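You operate a simulated robot arm through the tools that you are given. There is no shell and no other tool.

The job below is to be done with a simulated robot arm. You get a single attempt, and the scene is never put back.

## Task
Set the yellow knob to 2, blow the brass nozzle dry, rack it.
Fine: knob at 2 before the blow and at the end; hood shut while it turns, stop before opening; rack seat by the bench end.

Only the result counts: the job must be done as asked and must still hold three seconds after the hand-in. Knocking over, shifting, dropping, spilling or breaking anything else fails it.

## Robot
A 7-joint arm with a three-finger gripper, fixed in place. Base frame: the origin is on the floor under the middle of its stand, x ahead of it, y to its left, z up; the work surface is at about z = 0.9. Lengths are in m, angles in rad, forces in N, time in s.
With the tool pointing down near the work surface it reaches from about 0.1 to 0.88 m from the base axis. Its first joint turns from -2.897 to 2.897 rad. Payload 2.94 kg.
Tool frame: the origin (TCP) lies between the finger pads and is the grasp point; the fingertips stand 0.03 m ahead of it; z points along the fingers, y is the line along which they close. The gripper opens to 0.132 m; its body begins 0.107 m behind the TCP.
Orientation is that of the tool frame in the base frame, as a unit quaternion [w, x, y, z]. With the fingers straight down and closing along the base's y, the tool's x points along the base's -x, its y along +y and its z along -z.

## Interface
- The arm moves only by the tool jog_arm. Its argument "plan" is a list of rows, each an object (a shift or turn left out is 0, a gripper value left out holds the last) with "travel": the shift along the tool's x, y, z in m, a list of three; "turn": the turn, a rotation vector about the tool's x, y, z in rad, a list of three. In form: [{"travel": [tx, ty, tz], "turn": [rx, ry, rz]}, ...]. A call has 1 to 20 rows; each row is the pose to reach, as a shift and turn from the pose commanded when the call began, along the tool's axes at that moment. "jaw" is the opening, from 0 (shut) to 1 (fully open), set as the call begins (left out, the last holds). Rows are played at 5 a second. More than 0.05 m and 0.15 rad between two rows, or a gripper value outside its range, and nothing of the call is played. A pose out of reach is approached as far as the arm can. The call stops where the force on the tool passes 40 N (or 10 N more than at its start, if that is more) or the arm is blocked; 0.2 s more then pass. The fingers move at their own pace (about 0.0374 m/s each) and stop on an object; they squeeze with about 30 N. The grip force told is the motor's: it shows also when the fingers shut on nothing. Time passes only in rows, and 0.2 s behind the last, so rows that repeat a pose let the fingers close. It gives the time, the measured TCP pose, the force on the tool (base axes), the opening and the grip force at its end, in the units of the frame above (readings bear some noise), with the torque about the TCP (base axes, N m) and any sound that the robot's microphone picked up.
- Cameras (640 x 400 px; columns grow to the right, rows downward): "scene" is fixed at [0.4006, 0.6501, 1.6574]; the picture's right is [-0.73, 0.68, 0.00], its down [0.67, 0.73, -0.15] and it looks along [-0.10, -0.11, -0.99] (base axes); focal length 301 px, centre (320, 200). "wrist" rides on the gripper at [0.072, 0.003, -0.144] in the tool frame; the picture's right is [-0.04, 1.00, 0.00], its down [-0.88, -0.04, -0.48] and it looks along [-0.48, -0.02, 0.88] (tool axes); focal length 256 px, centre (320, 200). There is no depth. A picture from a camera that has moved, and an enlarged one, comes with that camera's place and axes in the base frame and with its lens.
- capture(camera): a new picture of that camera. No time passes.
- lift_body(by): moves the trunk up (or, below 0, down) by that many m; the arm rides with it, the base frame stays. It gives what a move gives, with no picture.
- enlarge(camera, box): a new picture of the part [left, top, right, bottom] of that camera's present view, enlarged. No time passes.
- sign_off(): hands the job in; it is judged then, once.

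Nothing tells you positions but the pictures and the camera data. Unless the task says otherwise, let go and move clear before handing in.

The tools are called after ">>>" as name(argument=value, ...) on one line, values as JSON. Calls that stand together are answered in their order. jog_arm: Moves the arm, as the interface text tells. Its arguments: {"type":"object","properties":{"plan":{"type":"array","items":{"type":"object","properties":{"travel":{"type":"array","items":{"type":"number"}},"turn":{"type":"array","items":{"type":"number"}}}}},"jaw":{"type":"number"}},"required":["plan"]} The other tools are called the same way: lift_body (by) moves the trunk up or down; capture (camera) takes a picture; enlarge (camera, box) takes an enlarged picture of a part of a camera's view; sign_off () hands the job in.

At the start:

```text
time: 0.0
tool_pos: [0.2759, 0.4906, 1.279]
tool_rot: [0.0, 0.001, 1.0, 0.0]
force: [-0.7, -0.8, -0.5]
moment: [0.0, 0.0, 0.0]
gripper_width: 0.132
gripper_force: 0.1
trunk travel left (down, up): [-0.375, 0.165]
```

scene: 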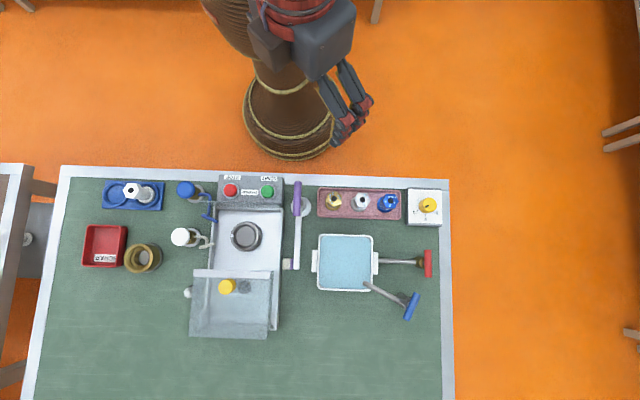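
wrist: 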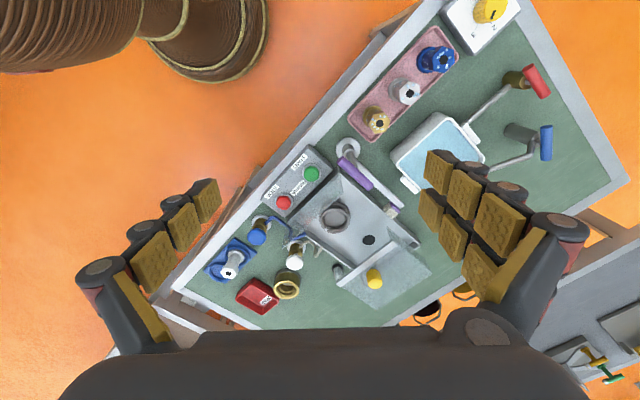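

I see a bench with a machine (hood, start/stop buttons), trays of nozzles, a knob at the right end and racks at the left. I'll first take enlarged looks at each region before moving.

>>> enlarge(camera="scene", box=[180, 165, 310, 246])

>>> enlarge(camera="scene", box=[310, 175, 450, 262])

>>> enlarge(camera="scene", box=[70, 170, 220, 264])

>>> enlarge(camera="scene", box=[170, 240, 310, 350])

>>> enlarge(camera="scene", box=[400, 180, 460, 230])

```text
4.92 times, centred on (245, 206) of scene
camera zoom: at [0.4006, 0.6501, 1.6574], right [-0.73, 0.68, 0.0], down [0.67, 0.73, -0.15], along [-0.1, -0.11, -0.99], focal length 1483 px, centre (689, 173)
```

zoom: 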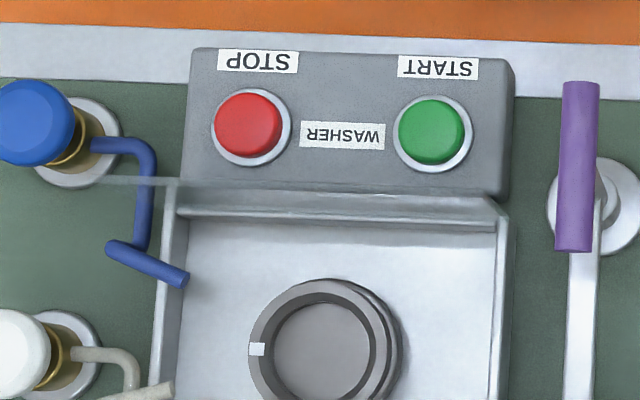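

```text
4.57 times, centred on (380, 218) of scene
camera zoom: at [0.4006, 0.6501, 1.6574], right [-0.73, 0.68, 0.0], down [0.67, 0.73, -0.15], along [-0.1, -0.11, -0.99], focal length 1377 px, centre (46, 115)
```

zoom: 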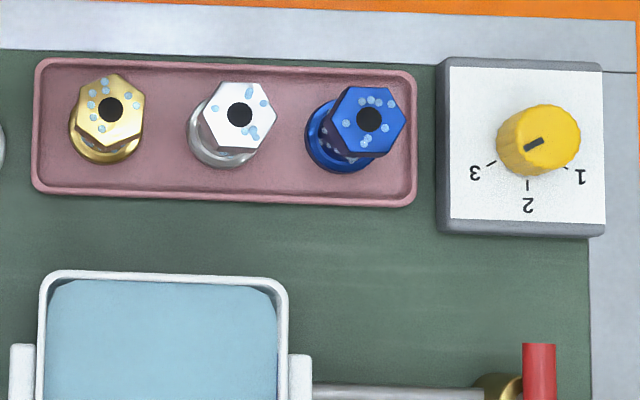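

```text
4.26 times, centred on (145, 217) of scene
camera zoom: at [0.4006, 0.6501, 1.6574], right [-0.73, 0.68, 0.0], down [0.67, 0.73, -0.15], along [-0.1, -0.11, -0.99], focal length 1282 px, centre (1065, 128)
```

zoom: 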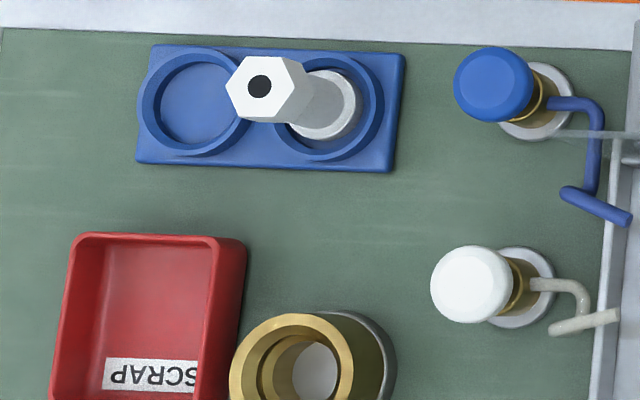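

```text
3.64 times, centred on (240, 295) of scene
camera zoom: at [0.4006, 0.6501, 1.6574], right [-0.73, 0.68, 0.0], down [0.67, 0.73, -0.15], along [-0.1, -0.11, -0.99], focal length 1095 px, centre (611, -146)
```

zoom: 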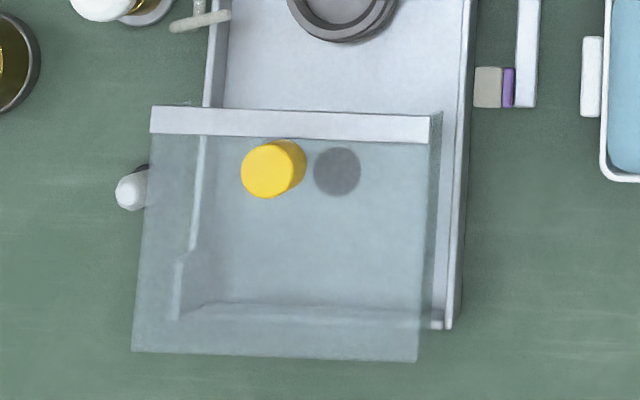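

```text
8.00 times, centred on (430, 205) of scene
camera zoom: at [0.4006, 0.6501, 1.6574], right [-0.73, 0.68, 0.0], down [0.67, 0.73, -0.15], along [-0.1, -0.11, -0.99], focal length 2409 px, centre (-560, 160)
```

zoom: 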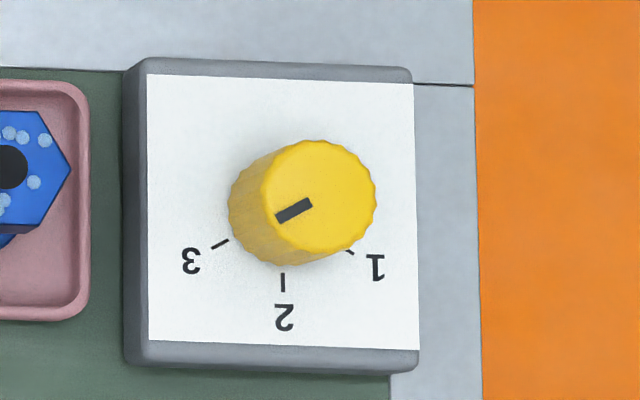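

The main objects are the knob box at the right end, the pink tray with brass/steel/blue nozzles, the washer with its hood, and the blue rack at the left. I'll look closer through the wrist camera before moving, to understand the valves, the lever and the washer chuck.

>>> enlarge(camera="wrist", box=[250, 130, 440, 300])

>>> enlarge(camera="wrist", box=[340, 20, 560, 170])

>>> enlarge(camera="wrist", box=[190, 200, 330, 320])

>>> enlarge(camera="wrist", box=[480, 230, 640, 400])

```text
2.35 times, centred on (345, 215) of wrist
camera zoom: at [0.2042, 0.4932, 1.4221], right [0.04, 1.0, 0.0], down [0.88, -0.04, 0.48], along [0.48, -0.02, -0.88], focal length 602 px, centre (261, 165)
```

zoom: 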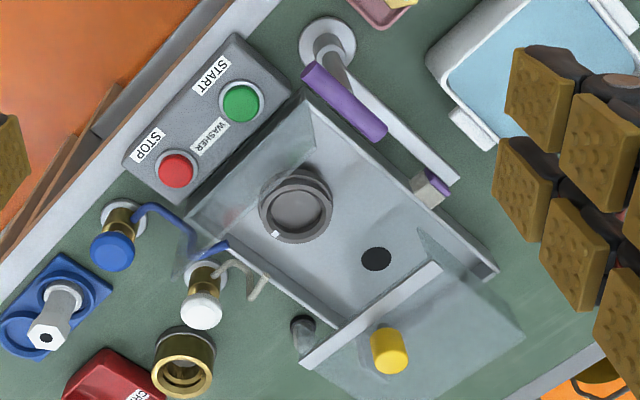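

```text
2.67 times, centred on (450, 95) of wrist
camera zoom: at [0.2042, 0.4932, 1.4221], right [0.04, 1.0, 0.0], down [0.88, -0.04, 0.48], along [0.48, -0.02, -0.88], focal length 683 px, centre (-27, 480)
```

zoom: 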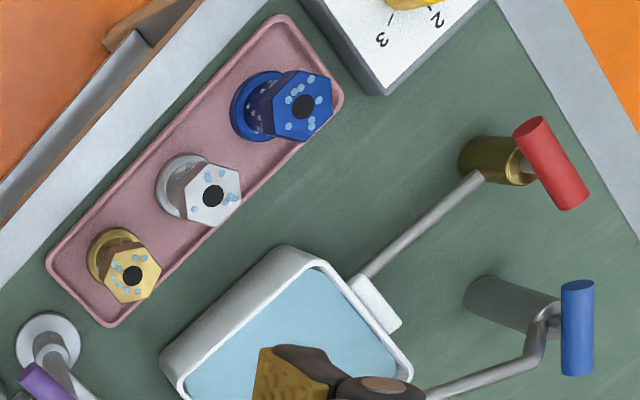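

```text
3.33 times, centred on (260, 260) of wrist
camera zoom: at [0.2042, 0.4932, 1.4221], right [0.04, 1.0, 0.0], down [0.88, -0.04, 0.48], along [0.48, -0.02, -0.88], focal length 853 px, centre (520, 0)
```

zoom: 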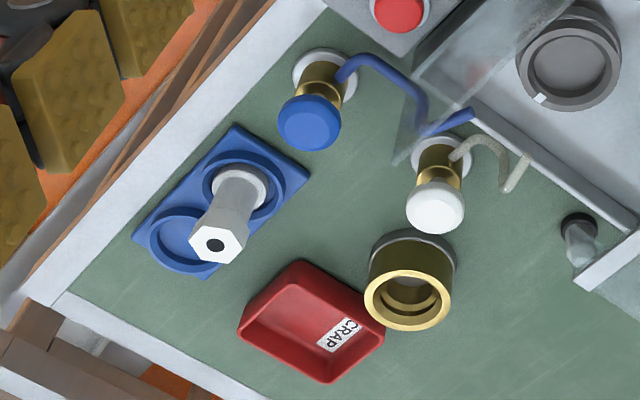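

```text
2.35 times, centred on (560, 315) of wrist
camera zoom: at [0.2042, 0.4932, 1.4221], right [0.04, 1.0, 0.0], down [0.88, -0.04, 0.48], along [0.48, -0.02, -0.88], focal length 602 px, centre (-245, -71)
```

zoom: 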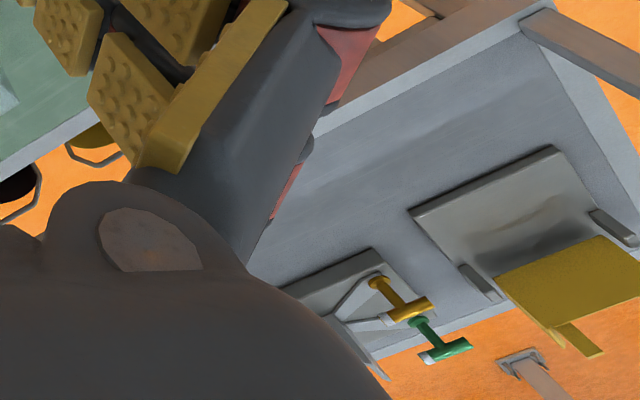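

The washer bay has a chuck cup, a clear hood that is currently pushed back, blue and white valve posts with bent pipes, and a purple-handled arm. I'll turn the gripper in line with the bench and move over the washer to see it closely.

>>> jog_arm(plan=[{"travel": [-0.0167, -0.0194, 0.0132], "turn": [0, 0, -0.1368]}, {"travel": [-0.0333, -0.0388, 0.0263], "turn": [0, 0, -0.2736]}, {"travel": [-0.05, -0.0582, 0.0395], "turn": [0, 0, -0.4104]}, {"travel": [-0.0667, -0.0775, 0.0527], "turn": [0, 0, -0.5472]}, {"travel": [-0.0833, -0.0969, 0.0658], "turn": [0, 0, -0.684]}, {"travel": [-0.1, -0.1163, 0.079], "turn": [0, 0, -0.8208]}])

>>> capture(camera="wrist")

>>> capture(camera="scene")

```text
time: 1.4
tool_pos: [0.3754, 0.3748, 1.1997]
tool_rot: [0.0, -0.401, 0.916, 0.0]
force: [0.7, -0.2, 0.1]
moment: [-0.05, 0.01, 0.01]
gripper_width: 0.1319
gripper_force: 0.1
trunk travel left (down, up): [-0.375, 0.165]
```

```text
taken
camera wrist: at [0.3246, 0.3236, 1.3439], right [-0.7, 0.71, 0.0], down [0.63, 0.62, 0.48], along [0.34, 0.33, -0.88], focal length 256 px, centre (320, 200)
```

wrist: 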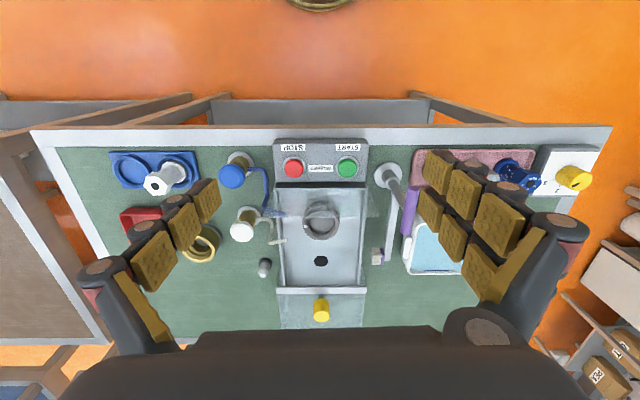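

```text
taken
```

scene: 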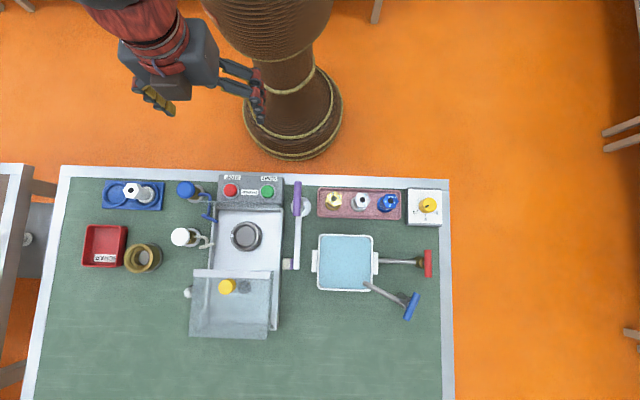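

The gripper is now lined up with the bench over the washer. I'll enlarge the parts of this view to work out the washer and valve details.

>>> enlarge(camera="wrist", box=[210, 130, 430, 268])

>>> enlarge(camera="wrist", box=[100, 130, 300, 280])

>>> enlarge(camera="wrist", box=[360, 130, 620, 290])

>>> enlarge(camera="wrist", box=[240, 230, 420, 340])

```text
2.90 times, centred on (320, 199) of wrist
camera zoom: at [0.3246, 0.3236, 1.3439], right [-0.7, 0.71, 0.0], down [0.63, 0.62, 0.48], along [0.34, 0.33, -0.88], focal length 742 px, centre (320, 203)
```

zoom: 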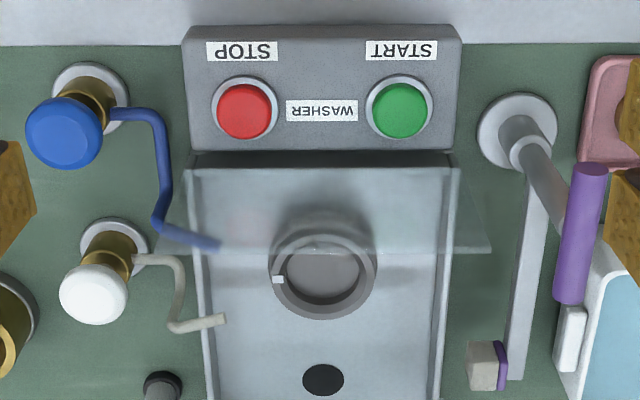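

```text
2.67 times, centred on (200, 205) of wrist
camera zoom: at [0.3246, 0.3236, 1.3439], right [-0.7, 0.71, 0.0], down [0.63, 0.62, 0.48], along [0.34, 0.33, -0.88], focal length 683 px, centre (640, 187)
```

zoom: 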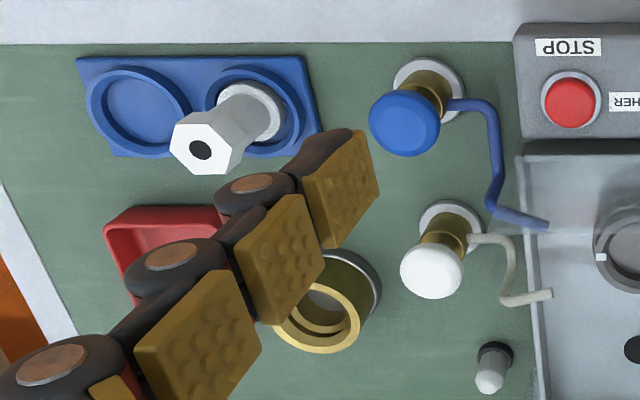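

```text
2.46 times, centred on (490, 210) of wrist
camera zoom: at [0.3246, 0.3236, 1.3439], right [-0.7, 0.71, 0.0], down [0.63, 0.62, 0.48], along [0.34, 0.33, -0.88], focal length 630 px, centre (-98, 175)
```

zoom: 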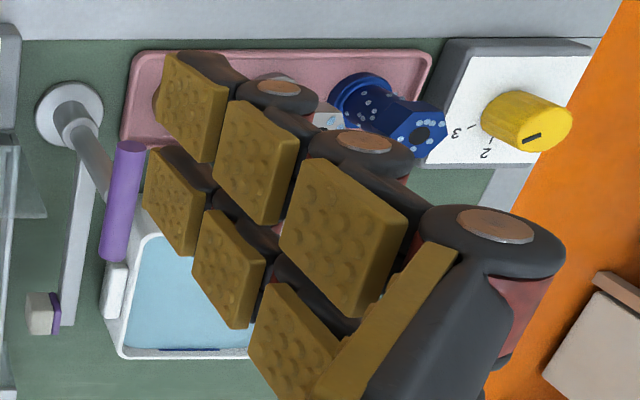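

```text
3.56 times, centred on (330, 285) of wrist
camera zoom: at [0.3246, 0.3236, 1.3439], right [-0.7, 0.71, 0.0], down [0.63, 0.62, 0.48], along [0.34, 0.33, -0.88], focal length 910 px, centre (284, -102)
```

zoom: 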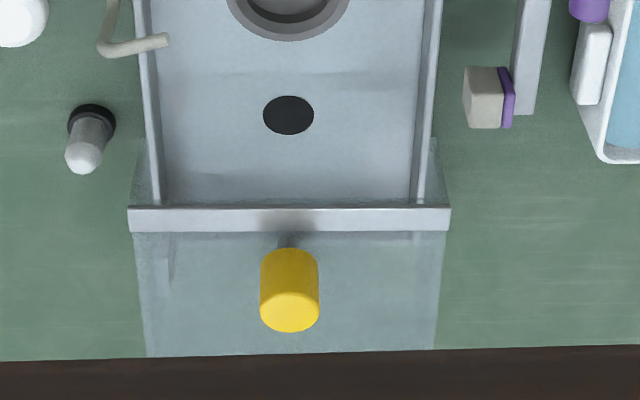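

I take the dial box knob (about s=0.40 along the bench, at "3" now) as the first job; the air pipe seems to be the white-capped valve by the bay, blue being water and the purple arm a brush. I'll move over to view the knob closely.

>>> jog_arm(plan=[{"travel": [-0.0016, 0.0464, 0.0056]}, {"travel": [-0.0031, 0.0929, 0.0111]}, {"travel": [-0.0047, 0.1393, 0.0167]}, {"travel": [-0.0062, 0.1858, 0.0222]}, {"travel": [-0.0078, 0.2322, 0.0278]}, {"travel": [-0.0093, 0.2787, 0.0333]}, {"travel": [-0.0109, 0.3251, 0.0389]}, {"travel": [-0.0124, 0.3716, 0.0444]}, {"travel": [-0.014, 0.418, 0.05]}])

>>> capture(camera="wrist")

>>> capture(camera="scene")

```text
time: 3.4
tool_pos: [0.0872, 0.6743, 1.1605]
tool_rot: [0.004, -0.392, 0.92, 0.008]
force: [-0.3, 0.1, 0.0]
moment: [0.02, 0.04, 0.03]
gripper_width: 0.1317
gripper_force: 0.1
trunk travel left (down, up): [-0.375, 0.165]
```

```text
taken
camera wrist: at [0.0365, 0.6205, 1.3037], right [-0.69, 0.72, 0.01], down [0.63, 0.6, 0.49], along [0.34, 0.35, -0.87], focal length 256 px, centre (320, 200)
```

wrist: 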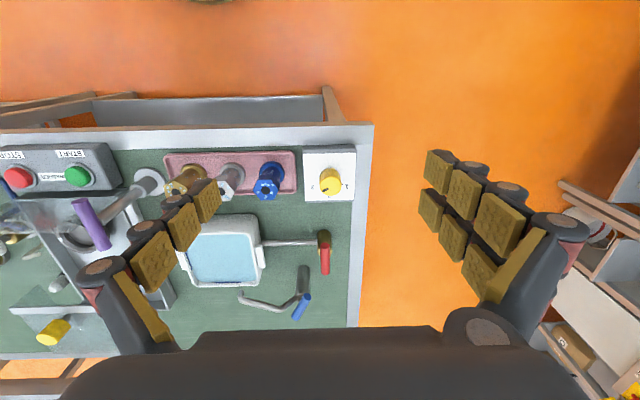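

```text
taken
```

scene: 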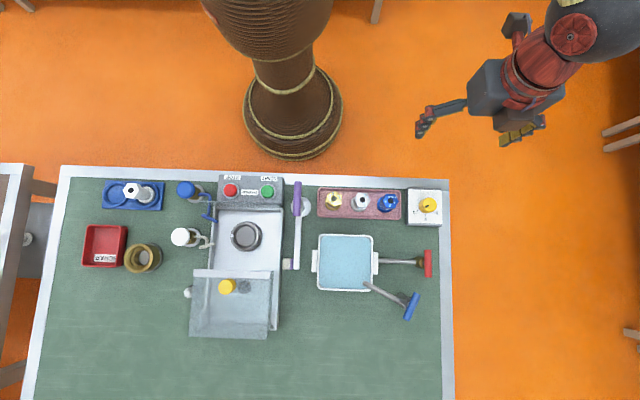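

The dial knob is in view just left of the gripper gap. I'll let the arm settle and enlarge the knob for an accurate position and indicator reading.

>>> jog_arm(plan=[{"travel": [0, 0, 0]}, {"travel": [0, 0, 0]}])

>>> enlarge(camera="wrist", box=[280, 120, 400, 220])

>>> enlarge(camera="wrist", box=[150, 130, 310, 230])

```text
time: 4.0
tool_pos: [0.087, 0.6714, 1.1574]
tool_rot: [0.003, -0.394, 0.919, 0.005]
force: [0.0, 0.6, -1.0]
moment: [-0.01, 0.02, -0.01]
gripper_width: 0.1321
gripper_force: 0.1
trunk travel left (down, up): [-0.375, 0.165]
```

```text
4.00 times, centred on (340, 170) of wrist
camera zoom: at [0.0354, 0.6198, 1.2995], right [-0.69, 0.72, 0.01], down [0.63, 0.6, 0.48], along [0.34, 0.34, -0.88], focal length 1024 px, centre (240, 320)
```

zoom: 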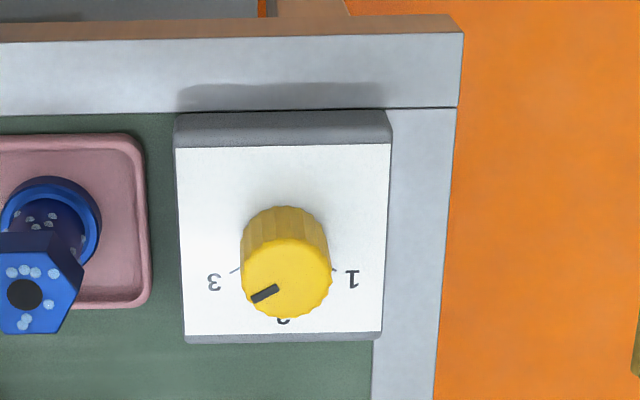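

```text
4.00 times, centred on (230, 180) of wrist
camera zoom: at [0.0354, 0.6198, 1.2995], right [-0.69, 0.72, 0.01], down [0.63, 0.6, 0.48], along [0.34, 0.34, -0.88], focal length 1024 px, centre (680, 280)
```

zoom: 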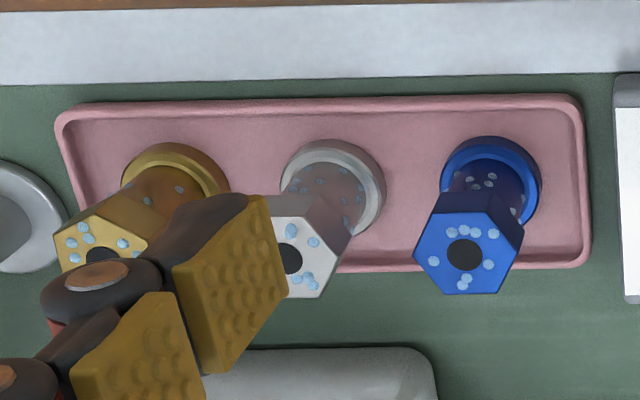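

The indicator reads "3". The arm pose is still a few mm off the command, so I'll wait a moment to see whether it converges.

>>> jog_arm(plan=[{"travel": [0, 0, 0]}, {"travel": [0, 0, 0]}, {"travel": [0, 0, 0]}, {"travel": [0, 0, 0]}, {"travel": [0, 0, 0]}])

```text
time: 5.2
tool_pos: [0.0877, 0.6719, 1.155]
tool_rot: [0.002, -0.394, 0.919, 0.003]
force: [0.8, -0.6, -0.8]
moment: [-0.01, 0.01, 0.03]
gripper_width: 0.1319
gripper_force: 0.0
trunk travel left (down, up): [-0.375, 0.165]
```

The knob centre comes out near base (0.146, 0.757), top at about z 0.95, pointing at 3, so it needs a +60° turn about base z to reach 2. I'll hover above it, pre-rotated by -30°, with jaws half open.

>>> jog_arm(plan=[{"travel": [-0.0272, 0.0028, 0.0225], "turn": [0, 0, 0.131]}, {"travel": [-0.0545, 0.0055, 0.045], "turn": [0, 0, 0.262]}, {"travel": [-0.0817, 0.0083, 0.0675], "turn": [0, 0, 0.393]}, {"travel": [-0.1089, 0.011, 0.09], "turn": [0, 0, 0.5236]}, {"travel": [-0.1089, 0.011, 0.09], "turn": [0, 0, 0.5236]}, {"travel": [-0.1089, 0.011, 0.09], "turn": [0, 0, 0.5236]}], jaw=0.55)

>>> capture(camera="wrist")

>>> enlarge(camera="scene", box=[340, 150, 500, 260])

```text
time: 6.6
tool_pos: [0.1446, 0.7561, 1.059]
tool_rot: [-0.001, -0.148, 0.989, 0.0]
force: [0.2, 0.2, -1.1]
moment: [-0.04, -0.03, 0.0]
gripper_width: 0.0728
gripper_force: 0.0
trunk travel left (down, up): [-0.375, 0.165]
```

```text
taken
camera wrist: at [0.0756, 0.7379, 1.2021], right [-0.25, 0.97, 0.0], down [0.85, 0.22, 0.48], along [0.46, 0.12, -0.88], focal length 256 px, centre (320, 200)
```

wrist: 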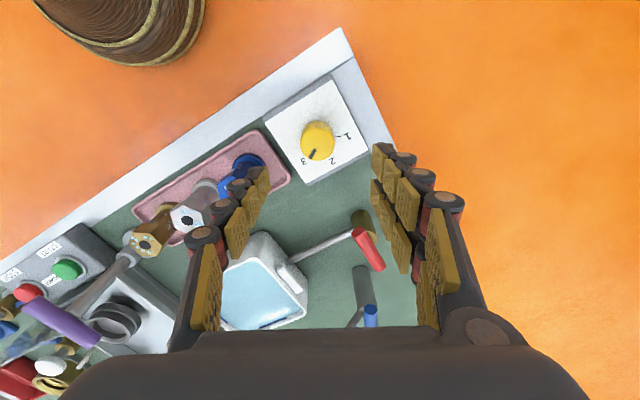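

```text
3.64 times, centred on (420, 205) of scene
camera zoom: at [0.4006, 0.6501, 1.6574], right [-0.73, 0.68, 0.0], down [0.67, 0.73, -0.15], along [-0.1, -0.11, -0.99], focal length 1095 px, centre (-44, 182)
```

zoom: 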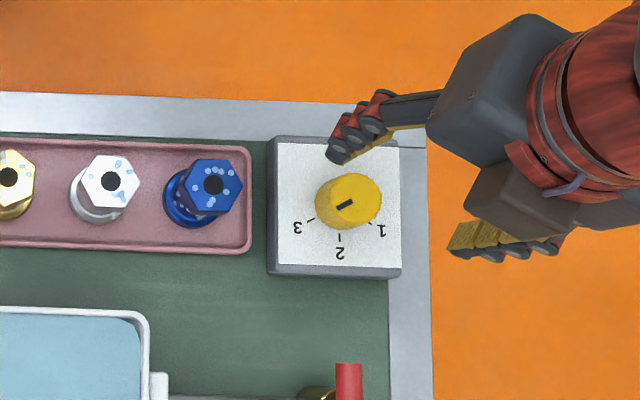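

The arm hovers accurately above the knob. I'll enlarge to refine the knob centre and check the indicator angle before descending.

>>> enlarge(camera="wrist", box=[260, 80, 400, 190])

>>> enlarge(camera="scene", box=[400, 180, 460, 230])

```text
3.64 times, centred on (330, 135) of wrist
camera zoom: at [0.0756, 0.7379, 1.2021], right [-0.25, 0.97, 0.0], down [0.85, 0.22, 0.48], along [0.46, 0.12, -0.88], focal length 931 px, centre (284, 436)
```

zoom: 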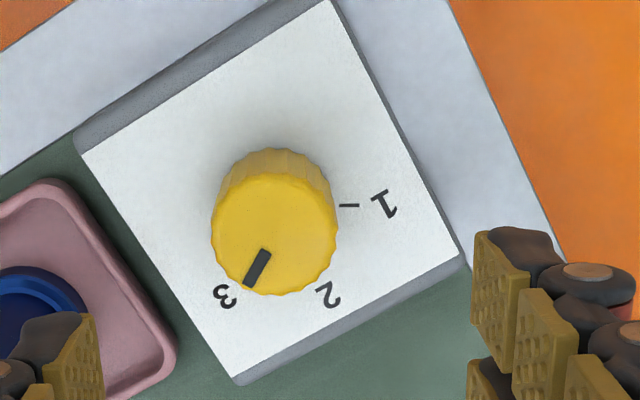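

```text
8.00 times, centred on (430, 205) of scene
camera zoom: at [0.4006, 0.6501, 1.6574], right [-0.73, 0.68, 0.0], down [0.67, 0.73, -0.15], along [-0.1, -0.11, -0.99], focal length 2409 px, centre (-560, 160)
```

zoom: 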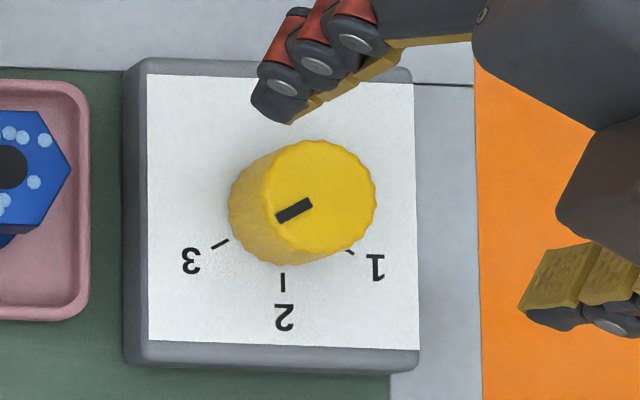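

The knob centre is about (0.147, 0.755) and points exactly at 3. I'll descend so the pads straddle it, fingertips just above the dial face.

>>> jog_arm(plan=[{"travel": [-0.001, 0, 0.035]}, {"travel": [-0.002, -0.001, 0.07]}, {"travel": [-0.002, -0.001, 0.09]}, {"travel": [-0.002, -0.001, 0.102]}, {"travel": [-0.002, -0.001, 0.102]}])

>>> capture(camera="wrist")

>>> enlarge(camera="scene", box=[380, 160, 480, 240])

```text
time: 7.8
tool_pos: [0.1456, 0.7556, 0.9578]
tool_rot: [0.0, -0.148, 0.989, 0.0]
force: [0.6, 0.3, 0.3]
moment: [0.01, 0.03, 0.01]
gripper_width: 0.0728
gripper_force: 0.0
trunk travel left (down, up): [-0.375, 0.165]
```

```text
taken
camera wrist: at [0.0775, 0.7377, 1.1012], right [-0.25, 0.97, 0.0], down [0.85, 0.22, 0.48], along [0.46, 0.12, -0.88], focal length 256 px, centre (320, 200)
```

wrist: 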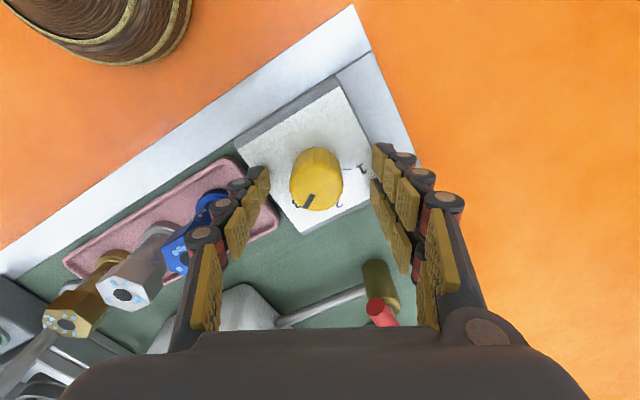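

```text
5.00 times, centred on (430, 200) of scene
camera zoom: at [0.4006, 0.6501, 1.6574], right [-0.73, 0.68, 0.0], down [0.67, 0.73, -0.15], along [-0.1, -0.11, -0.99], focal length 1506 px, centre (-230, 200)
```

zoom: 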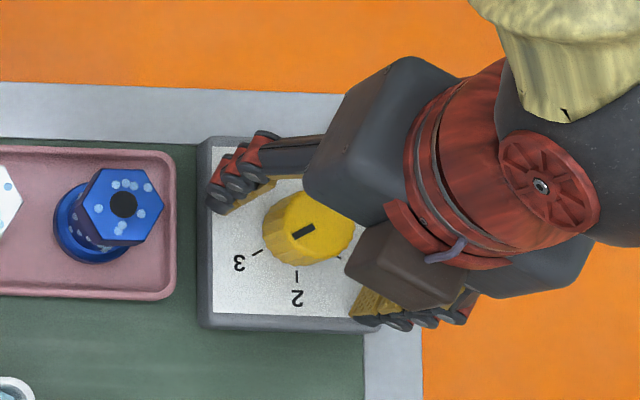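

The pads straddle the knob evenly. I'll close on it now.

>>> jog_arm(plan=[{"travel": [0, 0, 0]}, {"travel": [0, 0, 0]}, {"travel": [0, 0, 0]}, {"travel": [0, 0, 0]}, {"travel": [0, 0, 0]}], jaw=0.1)

>>> capture(camera="wrist")

```text
time: 9.0
tool_pos: [0.1477, 0.7549, 0.9577]
tool_rot: [0.0, -0.148, 0.989, -0.001]
force: [3.3, -11.8, 1.5]
moment: [-0.64, 0.0, 0.05]
gripper_width: 0.0327
gripper_force: 37.2
trunk travel left (down, up): [-0.375, 0.165]
```

```text
taken
camera wrist: at [0.0781, 0.736, 1.101], right [-0.25, 0.97, 0.0], down [0.85, 0.22, 0.47], along [0.46, 0.12, -0.88], focal length 256 px, centre (320, 200)
```

wrist: 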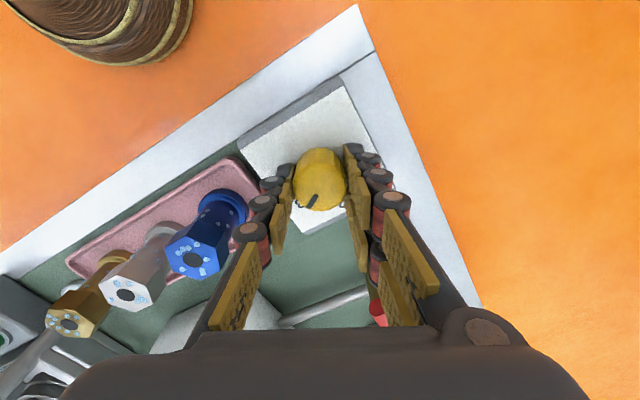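

The knob is held (0.033 m). I'll turn it -60° about the tool axis, shifting slightly to relieve the side load.

>>> jog_arm(plan=[{"travel": [0, -0.0015, 0], "turn": [0, 0, -0.1]}, {"travel": [0, -0.0015, 0], "turn": [0, 0, -0.22]}, {"travel": [0, -0.0015, 0], "turn": [0, 0, -0.34]}, {"travel": [0, -0.0015, 0], "turn": [0, 0, -0.46]}, {"travel": [0, -0.0015, 0], "turn": [0, 0, -0.58]}, {"travel": [0, -0.0015, 0], "turn": [0, 0, -0.7]}, {"travel": [0, -0.0015, 0], "turn": [0, 0, -0.82]}, {"travel": [0, -0.0015, 0], "turn": [0, 0, -0.94]}, {"travel": [0, -0.0015, 0], "turn": [0, 0, -1.047]}, {"travel": [0, -0.0015, 0], "turn": [0, 0, -1.047]}, {"travel": [0, -0.0015, 0], "turn": [0, 0, -1.047]}])

>>> capture(camera="wrist")

>>> enlarge(camera="scene", box=[390, 170, 470, 240])

```text
time: 11.4
tool_pos: [0.1453, 0.7554, 0.9569]
tool_rot: [0.001, -0.624, 0.782, 0.0]
force: [-19.2, 9.3, -4.7]
moment: [0.71, 0.53, -0.09]
gripper_width: 0.0324
gripper_force: 44.5
trunk travel left (down, up): [-0.375, 0.165]
```

```text
taken
camera wrist: at [0.1267, 0.686, 1.101], right [-0.96, 0.26, 0.0], down [0.23, 0.85, 0.48], along [0.13, 0.46, -0.88], focal length 256 px, centre (320, 200)
```

wrist: 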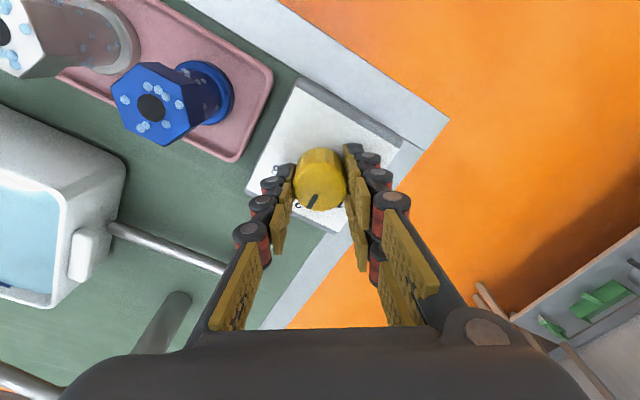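

```text
5.71 times, centred on (430, 205) of scene
camera zoom: at [0.4006, 0.6501, 1.6574], right [-0.73, 0.68, 0.0], down [0.67, 0.73, -0.15], along [-0.1, -0.11, -0.99], focal length 1721 px, centre (-309, 171)
```

zoom: 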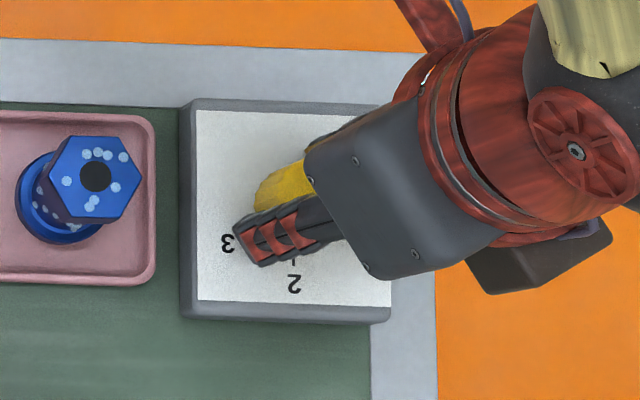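

The tool rotated 60.2° with the knob. I'll release and rise a little to check the indicator.

>>> jog_arm(plan=[{"travel": [0, 0.002, 0]}, {"travel": [0, 0.003, 0]}])

>>> jog_arm(plan=[{"travel": [0, 0, 0]}, {"travel": [0, 0, 0]}, {"travel": [0, 0, 0]}, {"travel": [0, 0, 0]}, {"travel": [0, 0, -0.03]}, {"travel": [0, 0, -0.07]}, {"travel": [0, 0, -0.12]}, {"travel": [0, 0, -0.12]}], jaw=0.55)

>>> capture(camera="wrist")

>>> enlarge(camera="scene", box=[400, 180, 460, 230])

```text
time: 12.0
tool_pos: [0.145, 0.756, 0.9569]
tool_rot: [0.0, -0.623, 0.782, -0.001]
force: [-12.7, 5.3, -3.4]
moment: [1.04, 0.11, -0.06]
gripper_width: 0.0328
gripper_force: 45.1
trunk travel left (down, up): [-0.375, 0.165]
```

```text
time: 13.8
tool_pos: [0.1425, 0.754, 1.0799]
tool_rot: [0.0, -0.623, 0.782, -0.001]
force: [0.2, -0.2, -0.4]
moment: [0.0, -0.04, -0.01]
gripper_width: 0.0725
gripper_force: 0.0
trunk travel left (down, up): [-0.375, 0.165]
```

```text
taken
camera wrist: at [0.1247, 0.6854, 1.2235], right [-0.96, 0.27, 0.0], down [0.23, 0.85, 0.47], along [0.13, 0.46, -0.88], focal length 256 px, centre (320, 200)
```

wrist: 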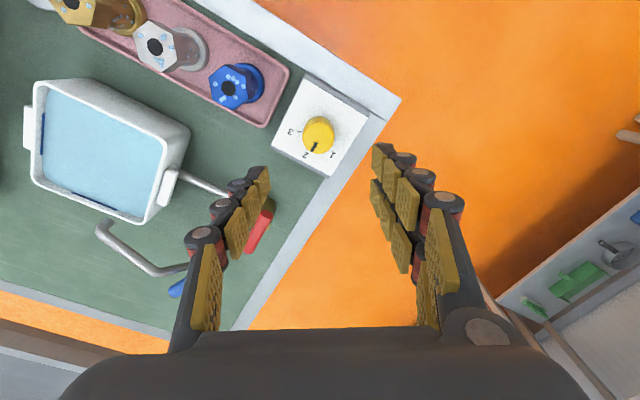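

```text
8.00 times, centred on (430, 205) of scene
camera zoom: at [0.4006, 0.6501, 1.6574], right [-0.73, 0.68, 0.0], down [0.67, 0.73, -0.15], along [-0.1, -0.11, -0.99], focal length 2409 px, centre (-560, 160)
```

zoom: 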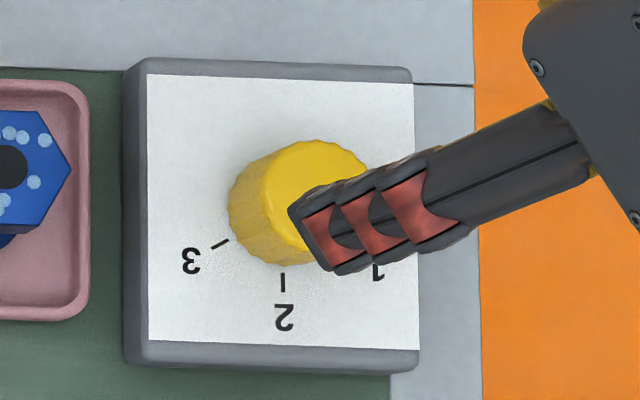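

>>> enlarge(camera="wrist", box=[260, 70, 390, 180])

```text
3.64 times, centred on (325, 125) of wrist
camera zoom: at [0.1247, 0.6854, 1.2235], right [-0.96, 0.27, 0.0], down [0.23, 0.85, 0.47], along [0.13, 0.46, -0.88], focal length 931 px, centre (302, 473)
```

zoom: 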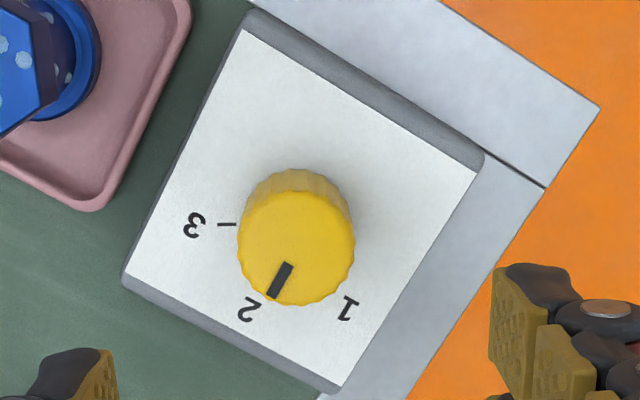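

The indicator reads at or within a few degrees of 2. I'll swing away to hover over the brass nozzle, rotated so the fingers close across the tray, and then check the knob with a clear view.

>>> jog_arm(plan=[{"travel": [0.0081, -0.0129, -0.0053], "turn": [0, 0, 0.142]}, {"travel": [0.0163, -0.0258, -0.0107], "turn": [0, 0, 0.284]}, {"travel": [0.0244, -0.0387, -0.016], "turn": [0, 0, 0.426]}, {"travel": [0.0326, -0.0516, -0.02], "turn": [0, 0, 0.568]}, {"travel": [0.0407, -0.0645, -0.02], "turn": [0, 0, 0.71]}, {"travel": [0.0488, -0.0774, -0.02], "turn": [0, 0, 0.852]}, {"travel": [0.057, -0.0903, -0.02], "turn": [0, 0, 0.994]}, {"travel": [0.0651, -0.1032, -0.02], "turn": [0, 0, 1.136]}, {"travel": [0.0733, -0.1161, -0.02], "turn": [0, 0, 1.278]}, {"travel": [0.0814, -0.129, -0.02], "turn": [0, 0, 1.42]}, {"travel": [0.0895, -0.1419, -0.02], "turn": [0, 0, 1.562]}, {"travel": [0.0977, -0.1548, -0.02], "turn": [0, 0, 1.704]}, {"travel": [0.1058, -0.1677, -0.02], "turn": [0, 0, 1.846]}, {"travel": [0.114, -0.1806, -0.02], "turn": [0, 0, 1.988]}, {"travel": [0.1221, -0.1935, -0.02], "turn": [0, 0, 2.13]}, {"travel": [0.1221, -0.1935, -0.02], "turn": [0, 0, 2.13]}, {"travel": [0.1221, -0.1935, -0.02], "turn": [0, 0, 2.13]}])

>>> capture(camera="wrist")

>>> enlarge(camera="scene", box=[400, 180, 460, 230])

>>> enlarge(camera="scene", box=[270, 130, 430, 250])

```text
time: 17.4
tool_pos: [0.3056, 0.5903, 1.0989]
tool_rot: [0.0, 0.383, 0.924, 0.0]
force: [-0.5, -0.1, -1.0]
moment: [0.0, -0.03, 0.03]
gripper_width: 0.0731
gripper_force: 0.1
trunk travel left (down, up): [-0.375, 0.165]
```

```text
taken
camera wrist: at [0.2574, 0.6443, 1.2416], right [0.74, 0.68, 0.0], down [0.59, -0.65, 0.48], along [0.32, -0.35, -0.88], focal length 256 px, centre (320, 200)
```

wrist: 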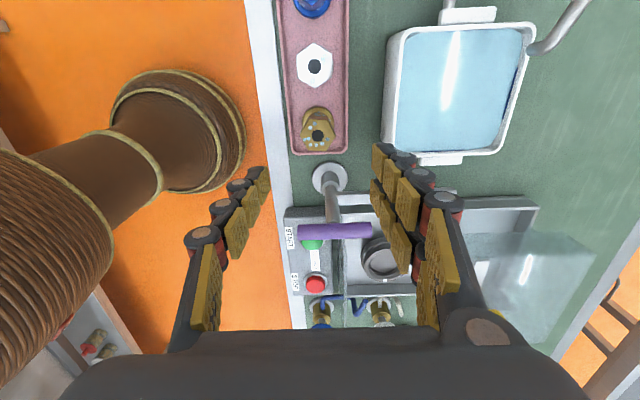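

```text
8.00 times, centred on (430, 205) of scene
camera zoom: at [0.4006, 0.6501, 1.6574], right [-0.73, 0.68, 0.0], down [0.67, 0.73, -0.15], along [-0.1, -0.11, -0.99], focal length 2409 px, centre (-560, 160)
```

zoom: 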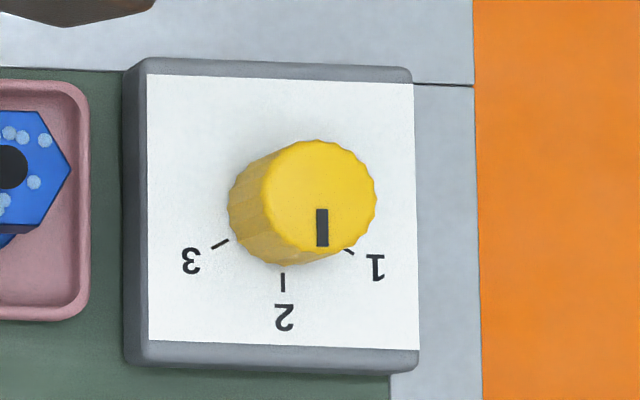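

```text
3.33 times, centred on (350, 190) of scene
camera zoom: at [0.4006, 0.6501, 1.6574], right [-0.73, 0.68, 0.0], down [0.67, 0.73, -0.15], along [-0.1, -0.11, -0.99], focal length 1004 px, centre (220, 233)
```

zoom: 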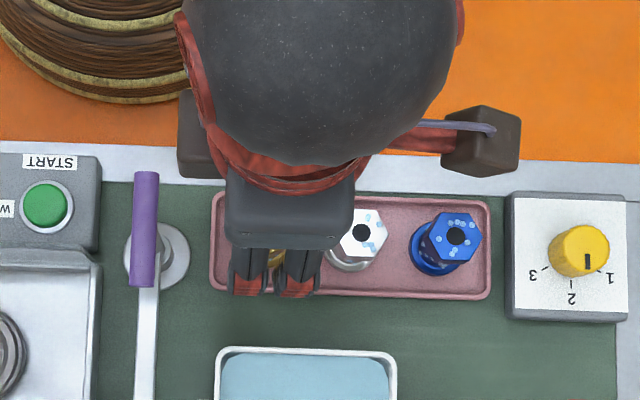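

The indicator is now straight at 2. Next I'll refine the brass nozzle's position from this new wrist viewpoint.

>>> enlarge(camera="wrist", box=[270, 80, 370, 165])

>>> enlarge(camera="wrist", box=[270, 150, 540, 340])

```text
4.71 times, centred on (320, 122) of wrist
camera zoom: at [0.2574, 0.6443, 1.2416], right [0.74, 0.68, 0.0], down [0.59, -0.65, 0.48], along [0.32, -0.35, -0.88], focal length 1205 px, centre (320, 565)
```

zoom: 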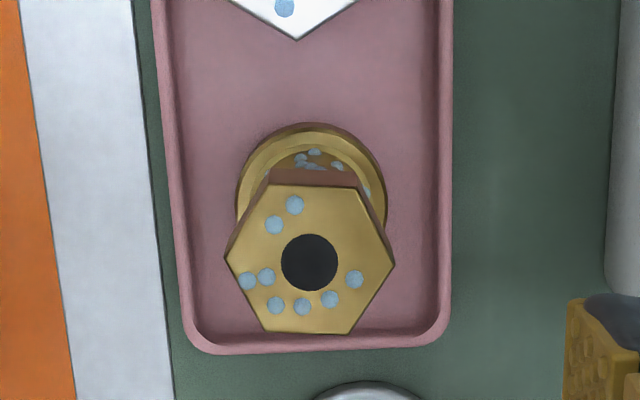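

```text
2.11 times, centred on (405, 245) of wrist
camera zoom: at [0.2574, 0.6443, 1.2416], right [0.74, 0.68, 0.0], down [0.59, -0.65, 0.48], along [0.32, -0.35, -0.88], focal length 539 px, centre (141, 105)
```

zoom: 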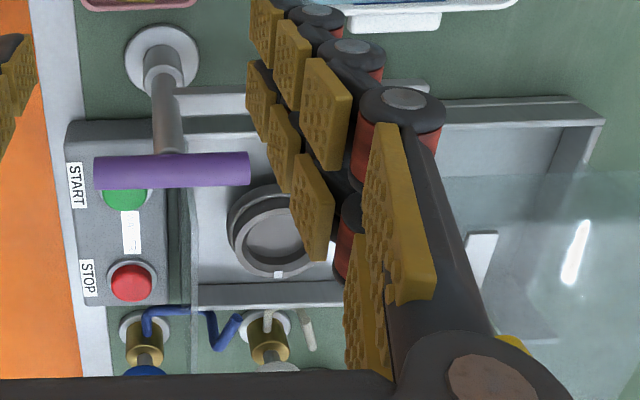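

The knob reads 2, and the brass nozzle is at about (0.3036, 0.5915) with hex flats 30° off my closing line. I'll turn 30° to match the flats, open a bit less, and descend partway over it.

>>> jog_arm(plan=[{"travel": [0.0006, -0.0001, 0.02], "turn": [0, 0, -0.131]}, {"travel": [0.0012, -0.0003, 0.04], "turn": [0, 0, -0.262]}, {"travel": [0.0018, -0.0004, 0.06], "turn": [0, 0, -0.393]}, {"travel": [0.0023, -0.0006, 0.08], "turn": [0, 0, -0.5236]}, {"travel": [0.0023, -0.0006, 0.09], "turn": [0, 0, -0.5236]}, {"travel": [0.0023, -0.0006, 0.09], "turn": [0, 0, -0.5236]}], jaw=0.5)

>>> capture(camera="wrist")

>>> enlarge(camera="scene", box=[270, 150, 400, 240])

```text
time: 18.8
tool_pos: [0.3046, 0.5932, 1.0073]
tool_rot: [0.0, 0.129, 0.992, 0.0]
force: [0.3, 0.7, 0.1]
moment: [0.02, -0.01, 0.0]
gripper_width: 0.066
gripper_force: 0.1
trunk travel left (down, up): [-0.375, 0.165]
```

```text
taken
camera wrist: at [0.236, 0.6152, 1.1502], right [0.3, 0.95, 0.0], down [0.84, -0.26, 0.48], along [0.45, -0.14, -0.88], focal length 256 px, centre (320, 200)
```

wrist: 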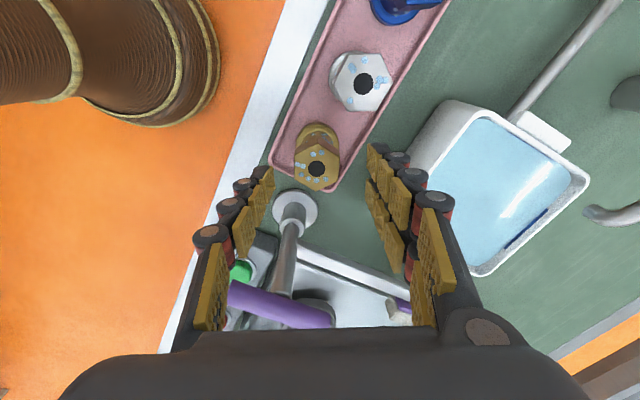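

```text
4.44 times, centred on (335, 195) of scene
camera zoom: at [0.4006, 0.6501, 1.6574], right [-0.73, 0.68, 0.0], down [0.67, 0.73, -0.15], along [-0.1, -0.11, -0.99], focal length 1339 px, centre (253, 222)
```

zoom: 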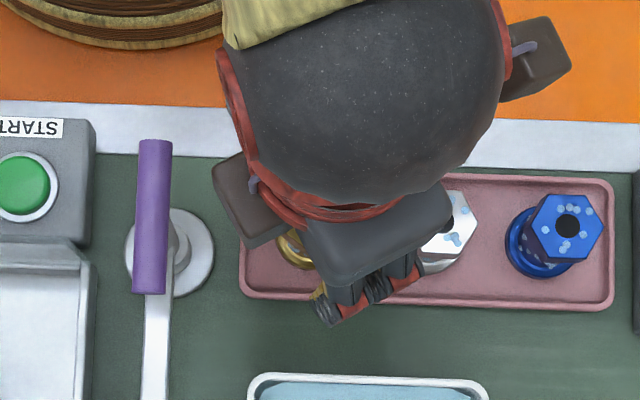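

>>> enlarge(camera="wrist", box=[250, 100, 400, 220])

```text
3.33 times, centred on (325, 160) of wrist
camera zoom: at [0.236, 0.6152, 1.1502], right [0.3, 0.95, 0.0], down [0.84, -0.26, 0.48], along [0.45, -0.14, -0.88], focal length 853 px, centre (303, 333)
```

zoom: 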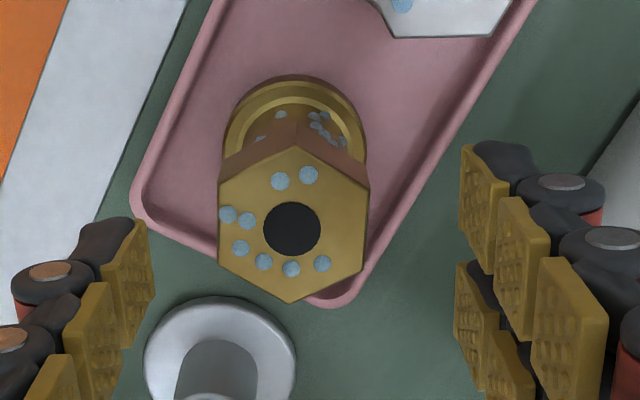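

The head is centred at (0.3036, 0.5915) with flats facing the pads. I'll shift 2 mm and lower to grasp height, then close.

>>> jog_arm(plan=[{"travel": [0.0005, -0.002, 0.02]}, {"travel": [0.0005, -0.002, 0.036]}, {"travel": [0.0005, -0.002, 0.044]}, {"travel": [0.0005, -0.002, 0.044]}])

>>> enlarge(camera="wrist", box=[240, 120, 400, 240])

>>> enlarge(camera="scene", box=[290, 160, 390, 230])

```text
time: 19.8
tool_pos: [0.3023, 0.5912, 0.9627]
tool_rot: [0.0, 0.131, 0.991, 0.0]
force: [-0.3, 0.1, 0.3]
moment: [0.01, -0.01, -0.02]
gripper_width: 0.0659
gripper_force: 0.0
trunk travel left (down, up): [-0.375, 0.165]
```

```text
3.33 times, centred on (320, 180) of wrist
camera zoom: at [0.2345, 0.6124, 1.1063], right [0.3, 0.95, 0.0], down [0.84, -0.26, 0.48], along [0.45, -0.14, -0.88], focal length 853 px, centre (320, 267)
```

zoom: 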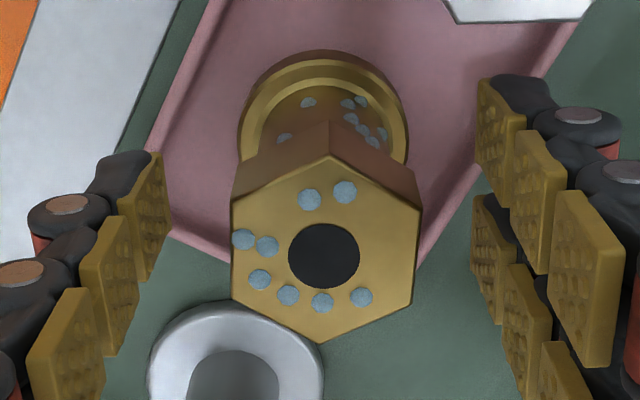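

```text
5.71 times, centred on (340, 195) of scene
camera zoom: at [0.4006, 0.6501, 1.6574], right [-0.73, 0.68, 0.0], down [0.67, 0.73, -0.15], along [-0.1, -0.11, -0.99], focal length 1721 px, centre (206, 229)
```

zoom: 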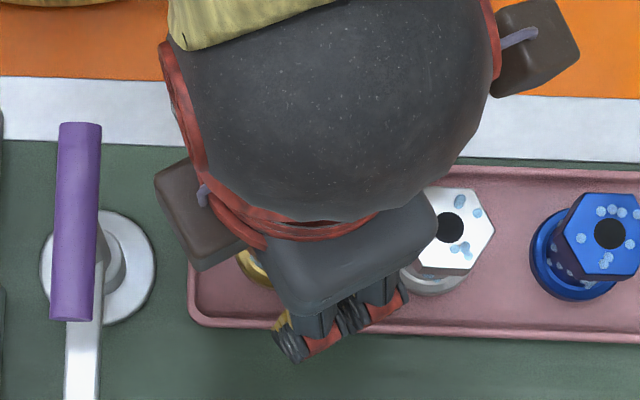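

The head sits evenly between the pads. Closing on it now.

>>> jog_arm(plan=[{"travel": [0, 0, 0]}, {"travel": [0, 0, 0]}, {"travel": [0, 0, 0]}, {"travel": [0, 0, 0]}, {"travel": [0, 0, 0]}], jaw=0.1)

>>> enlarge(camera="wrist", box=[240, 120, 400, 240])

```text
time: 21.0
tool_pos: [0.3034, 0.5899, 0.9629]
tool_rot: [0.0, 0.13, 0.991, 0.001]
force: [0.0, 1.2, 0.5]
moment: [0.08, 0.01, -0.03]
gripper_width: 0.0322
gripper_force: 29.7
trunk travel left (down, up): [-0.375, 0.165]
```

```text
3.33 times, centred on (320, 180) of wrist
camera zoom: at [0.2345, 0.6126, 1.1066], right [0.3, 0.95, 0.0], down [0.84, -0.26, 0.48], along [0.45, -0.14, -0.88], focal length 853 px, centre (320, 267)
```

zoom: 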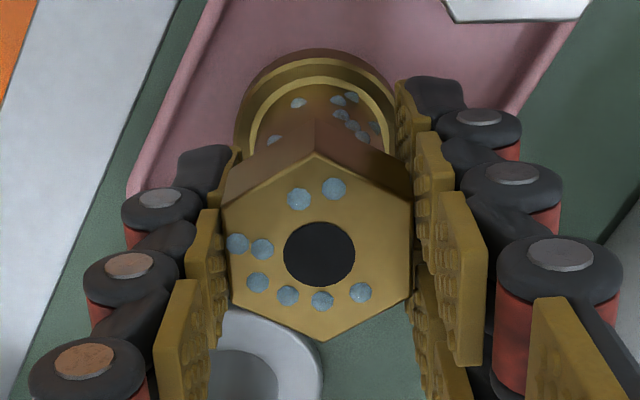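

The nozzle is gripped (0.032 m). I'll lift it straight up and take a fresh look at the chuck from the scene camera.

>>> jog_arm(plan=[{"travel": [0, 0, -0.01]}, {"travel": [0, 0, -0.03]}, {"travel": [0, 0, -0.07]}, {"travel": [0, 0, -0.11]}, {"travel": [0, 0, -0.15]}, {"travel": [0, 0, -0.18]}, {"travel": [0, 0, -0.18]}])

>>> capture(camera="wrist")

>>> enlarge(camera="scene", box=[205, 200, 285, 260])

>>> capture(camera="scene")

```text
time: 22.6
tool_pos: [0.3025, 0.5921, 1.1434]
tool_rot: [0.0, 0.13, 0.991, -0.001]
force: [-0.3, 0.1, -2.4]
moment: [-0.01, -0.02, 0.0]
gripper_width: 0.0327
gripper_force: 29.7
trunk travel left (down, up): [-0.375, 0.165]
```

```text
taken
camera wrist: at [0.2331, 0.6144, 1.2867], right [0.3, 0.95, 0.0], down [0.84, -0.26, 0.48], along [0.45, -0.14, -0.88], focal length 256 px, centre (320, 200)
```

wrist: 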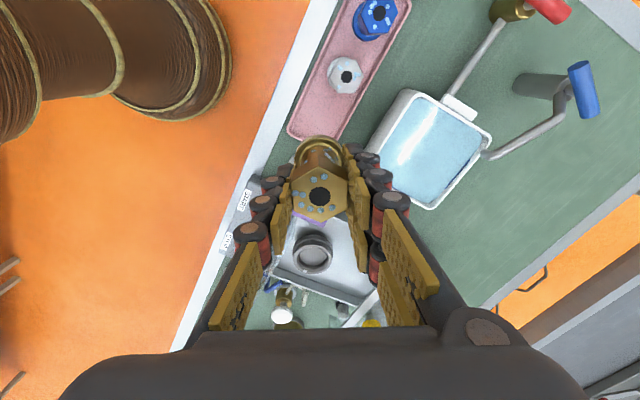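

```text
6.67 times, centred on (245, 230) of scene
camera zoom: at [0.4006, 0.6501, 1.6574], right [-0.73, 0.68, 0.0], down [0.67, 0.73, -0.15], along [-0.1, -0.11, -0.99], focal length 2008 px, centre (820, 0)
```

zoom: 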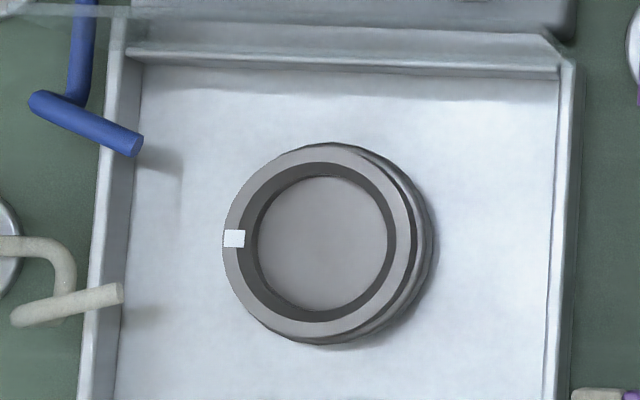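

```text
taken
```

scene: 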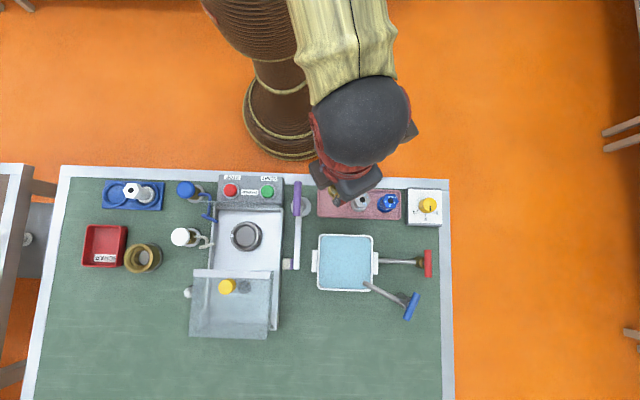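

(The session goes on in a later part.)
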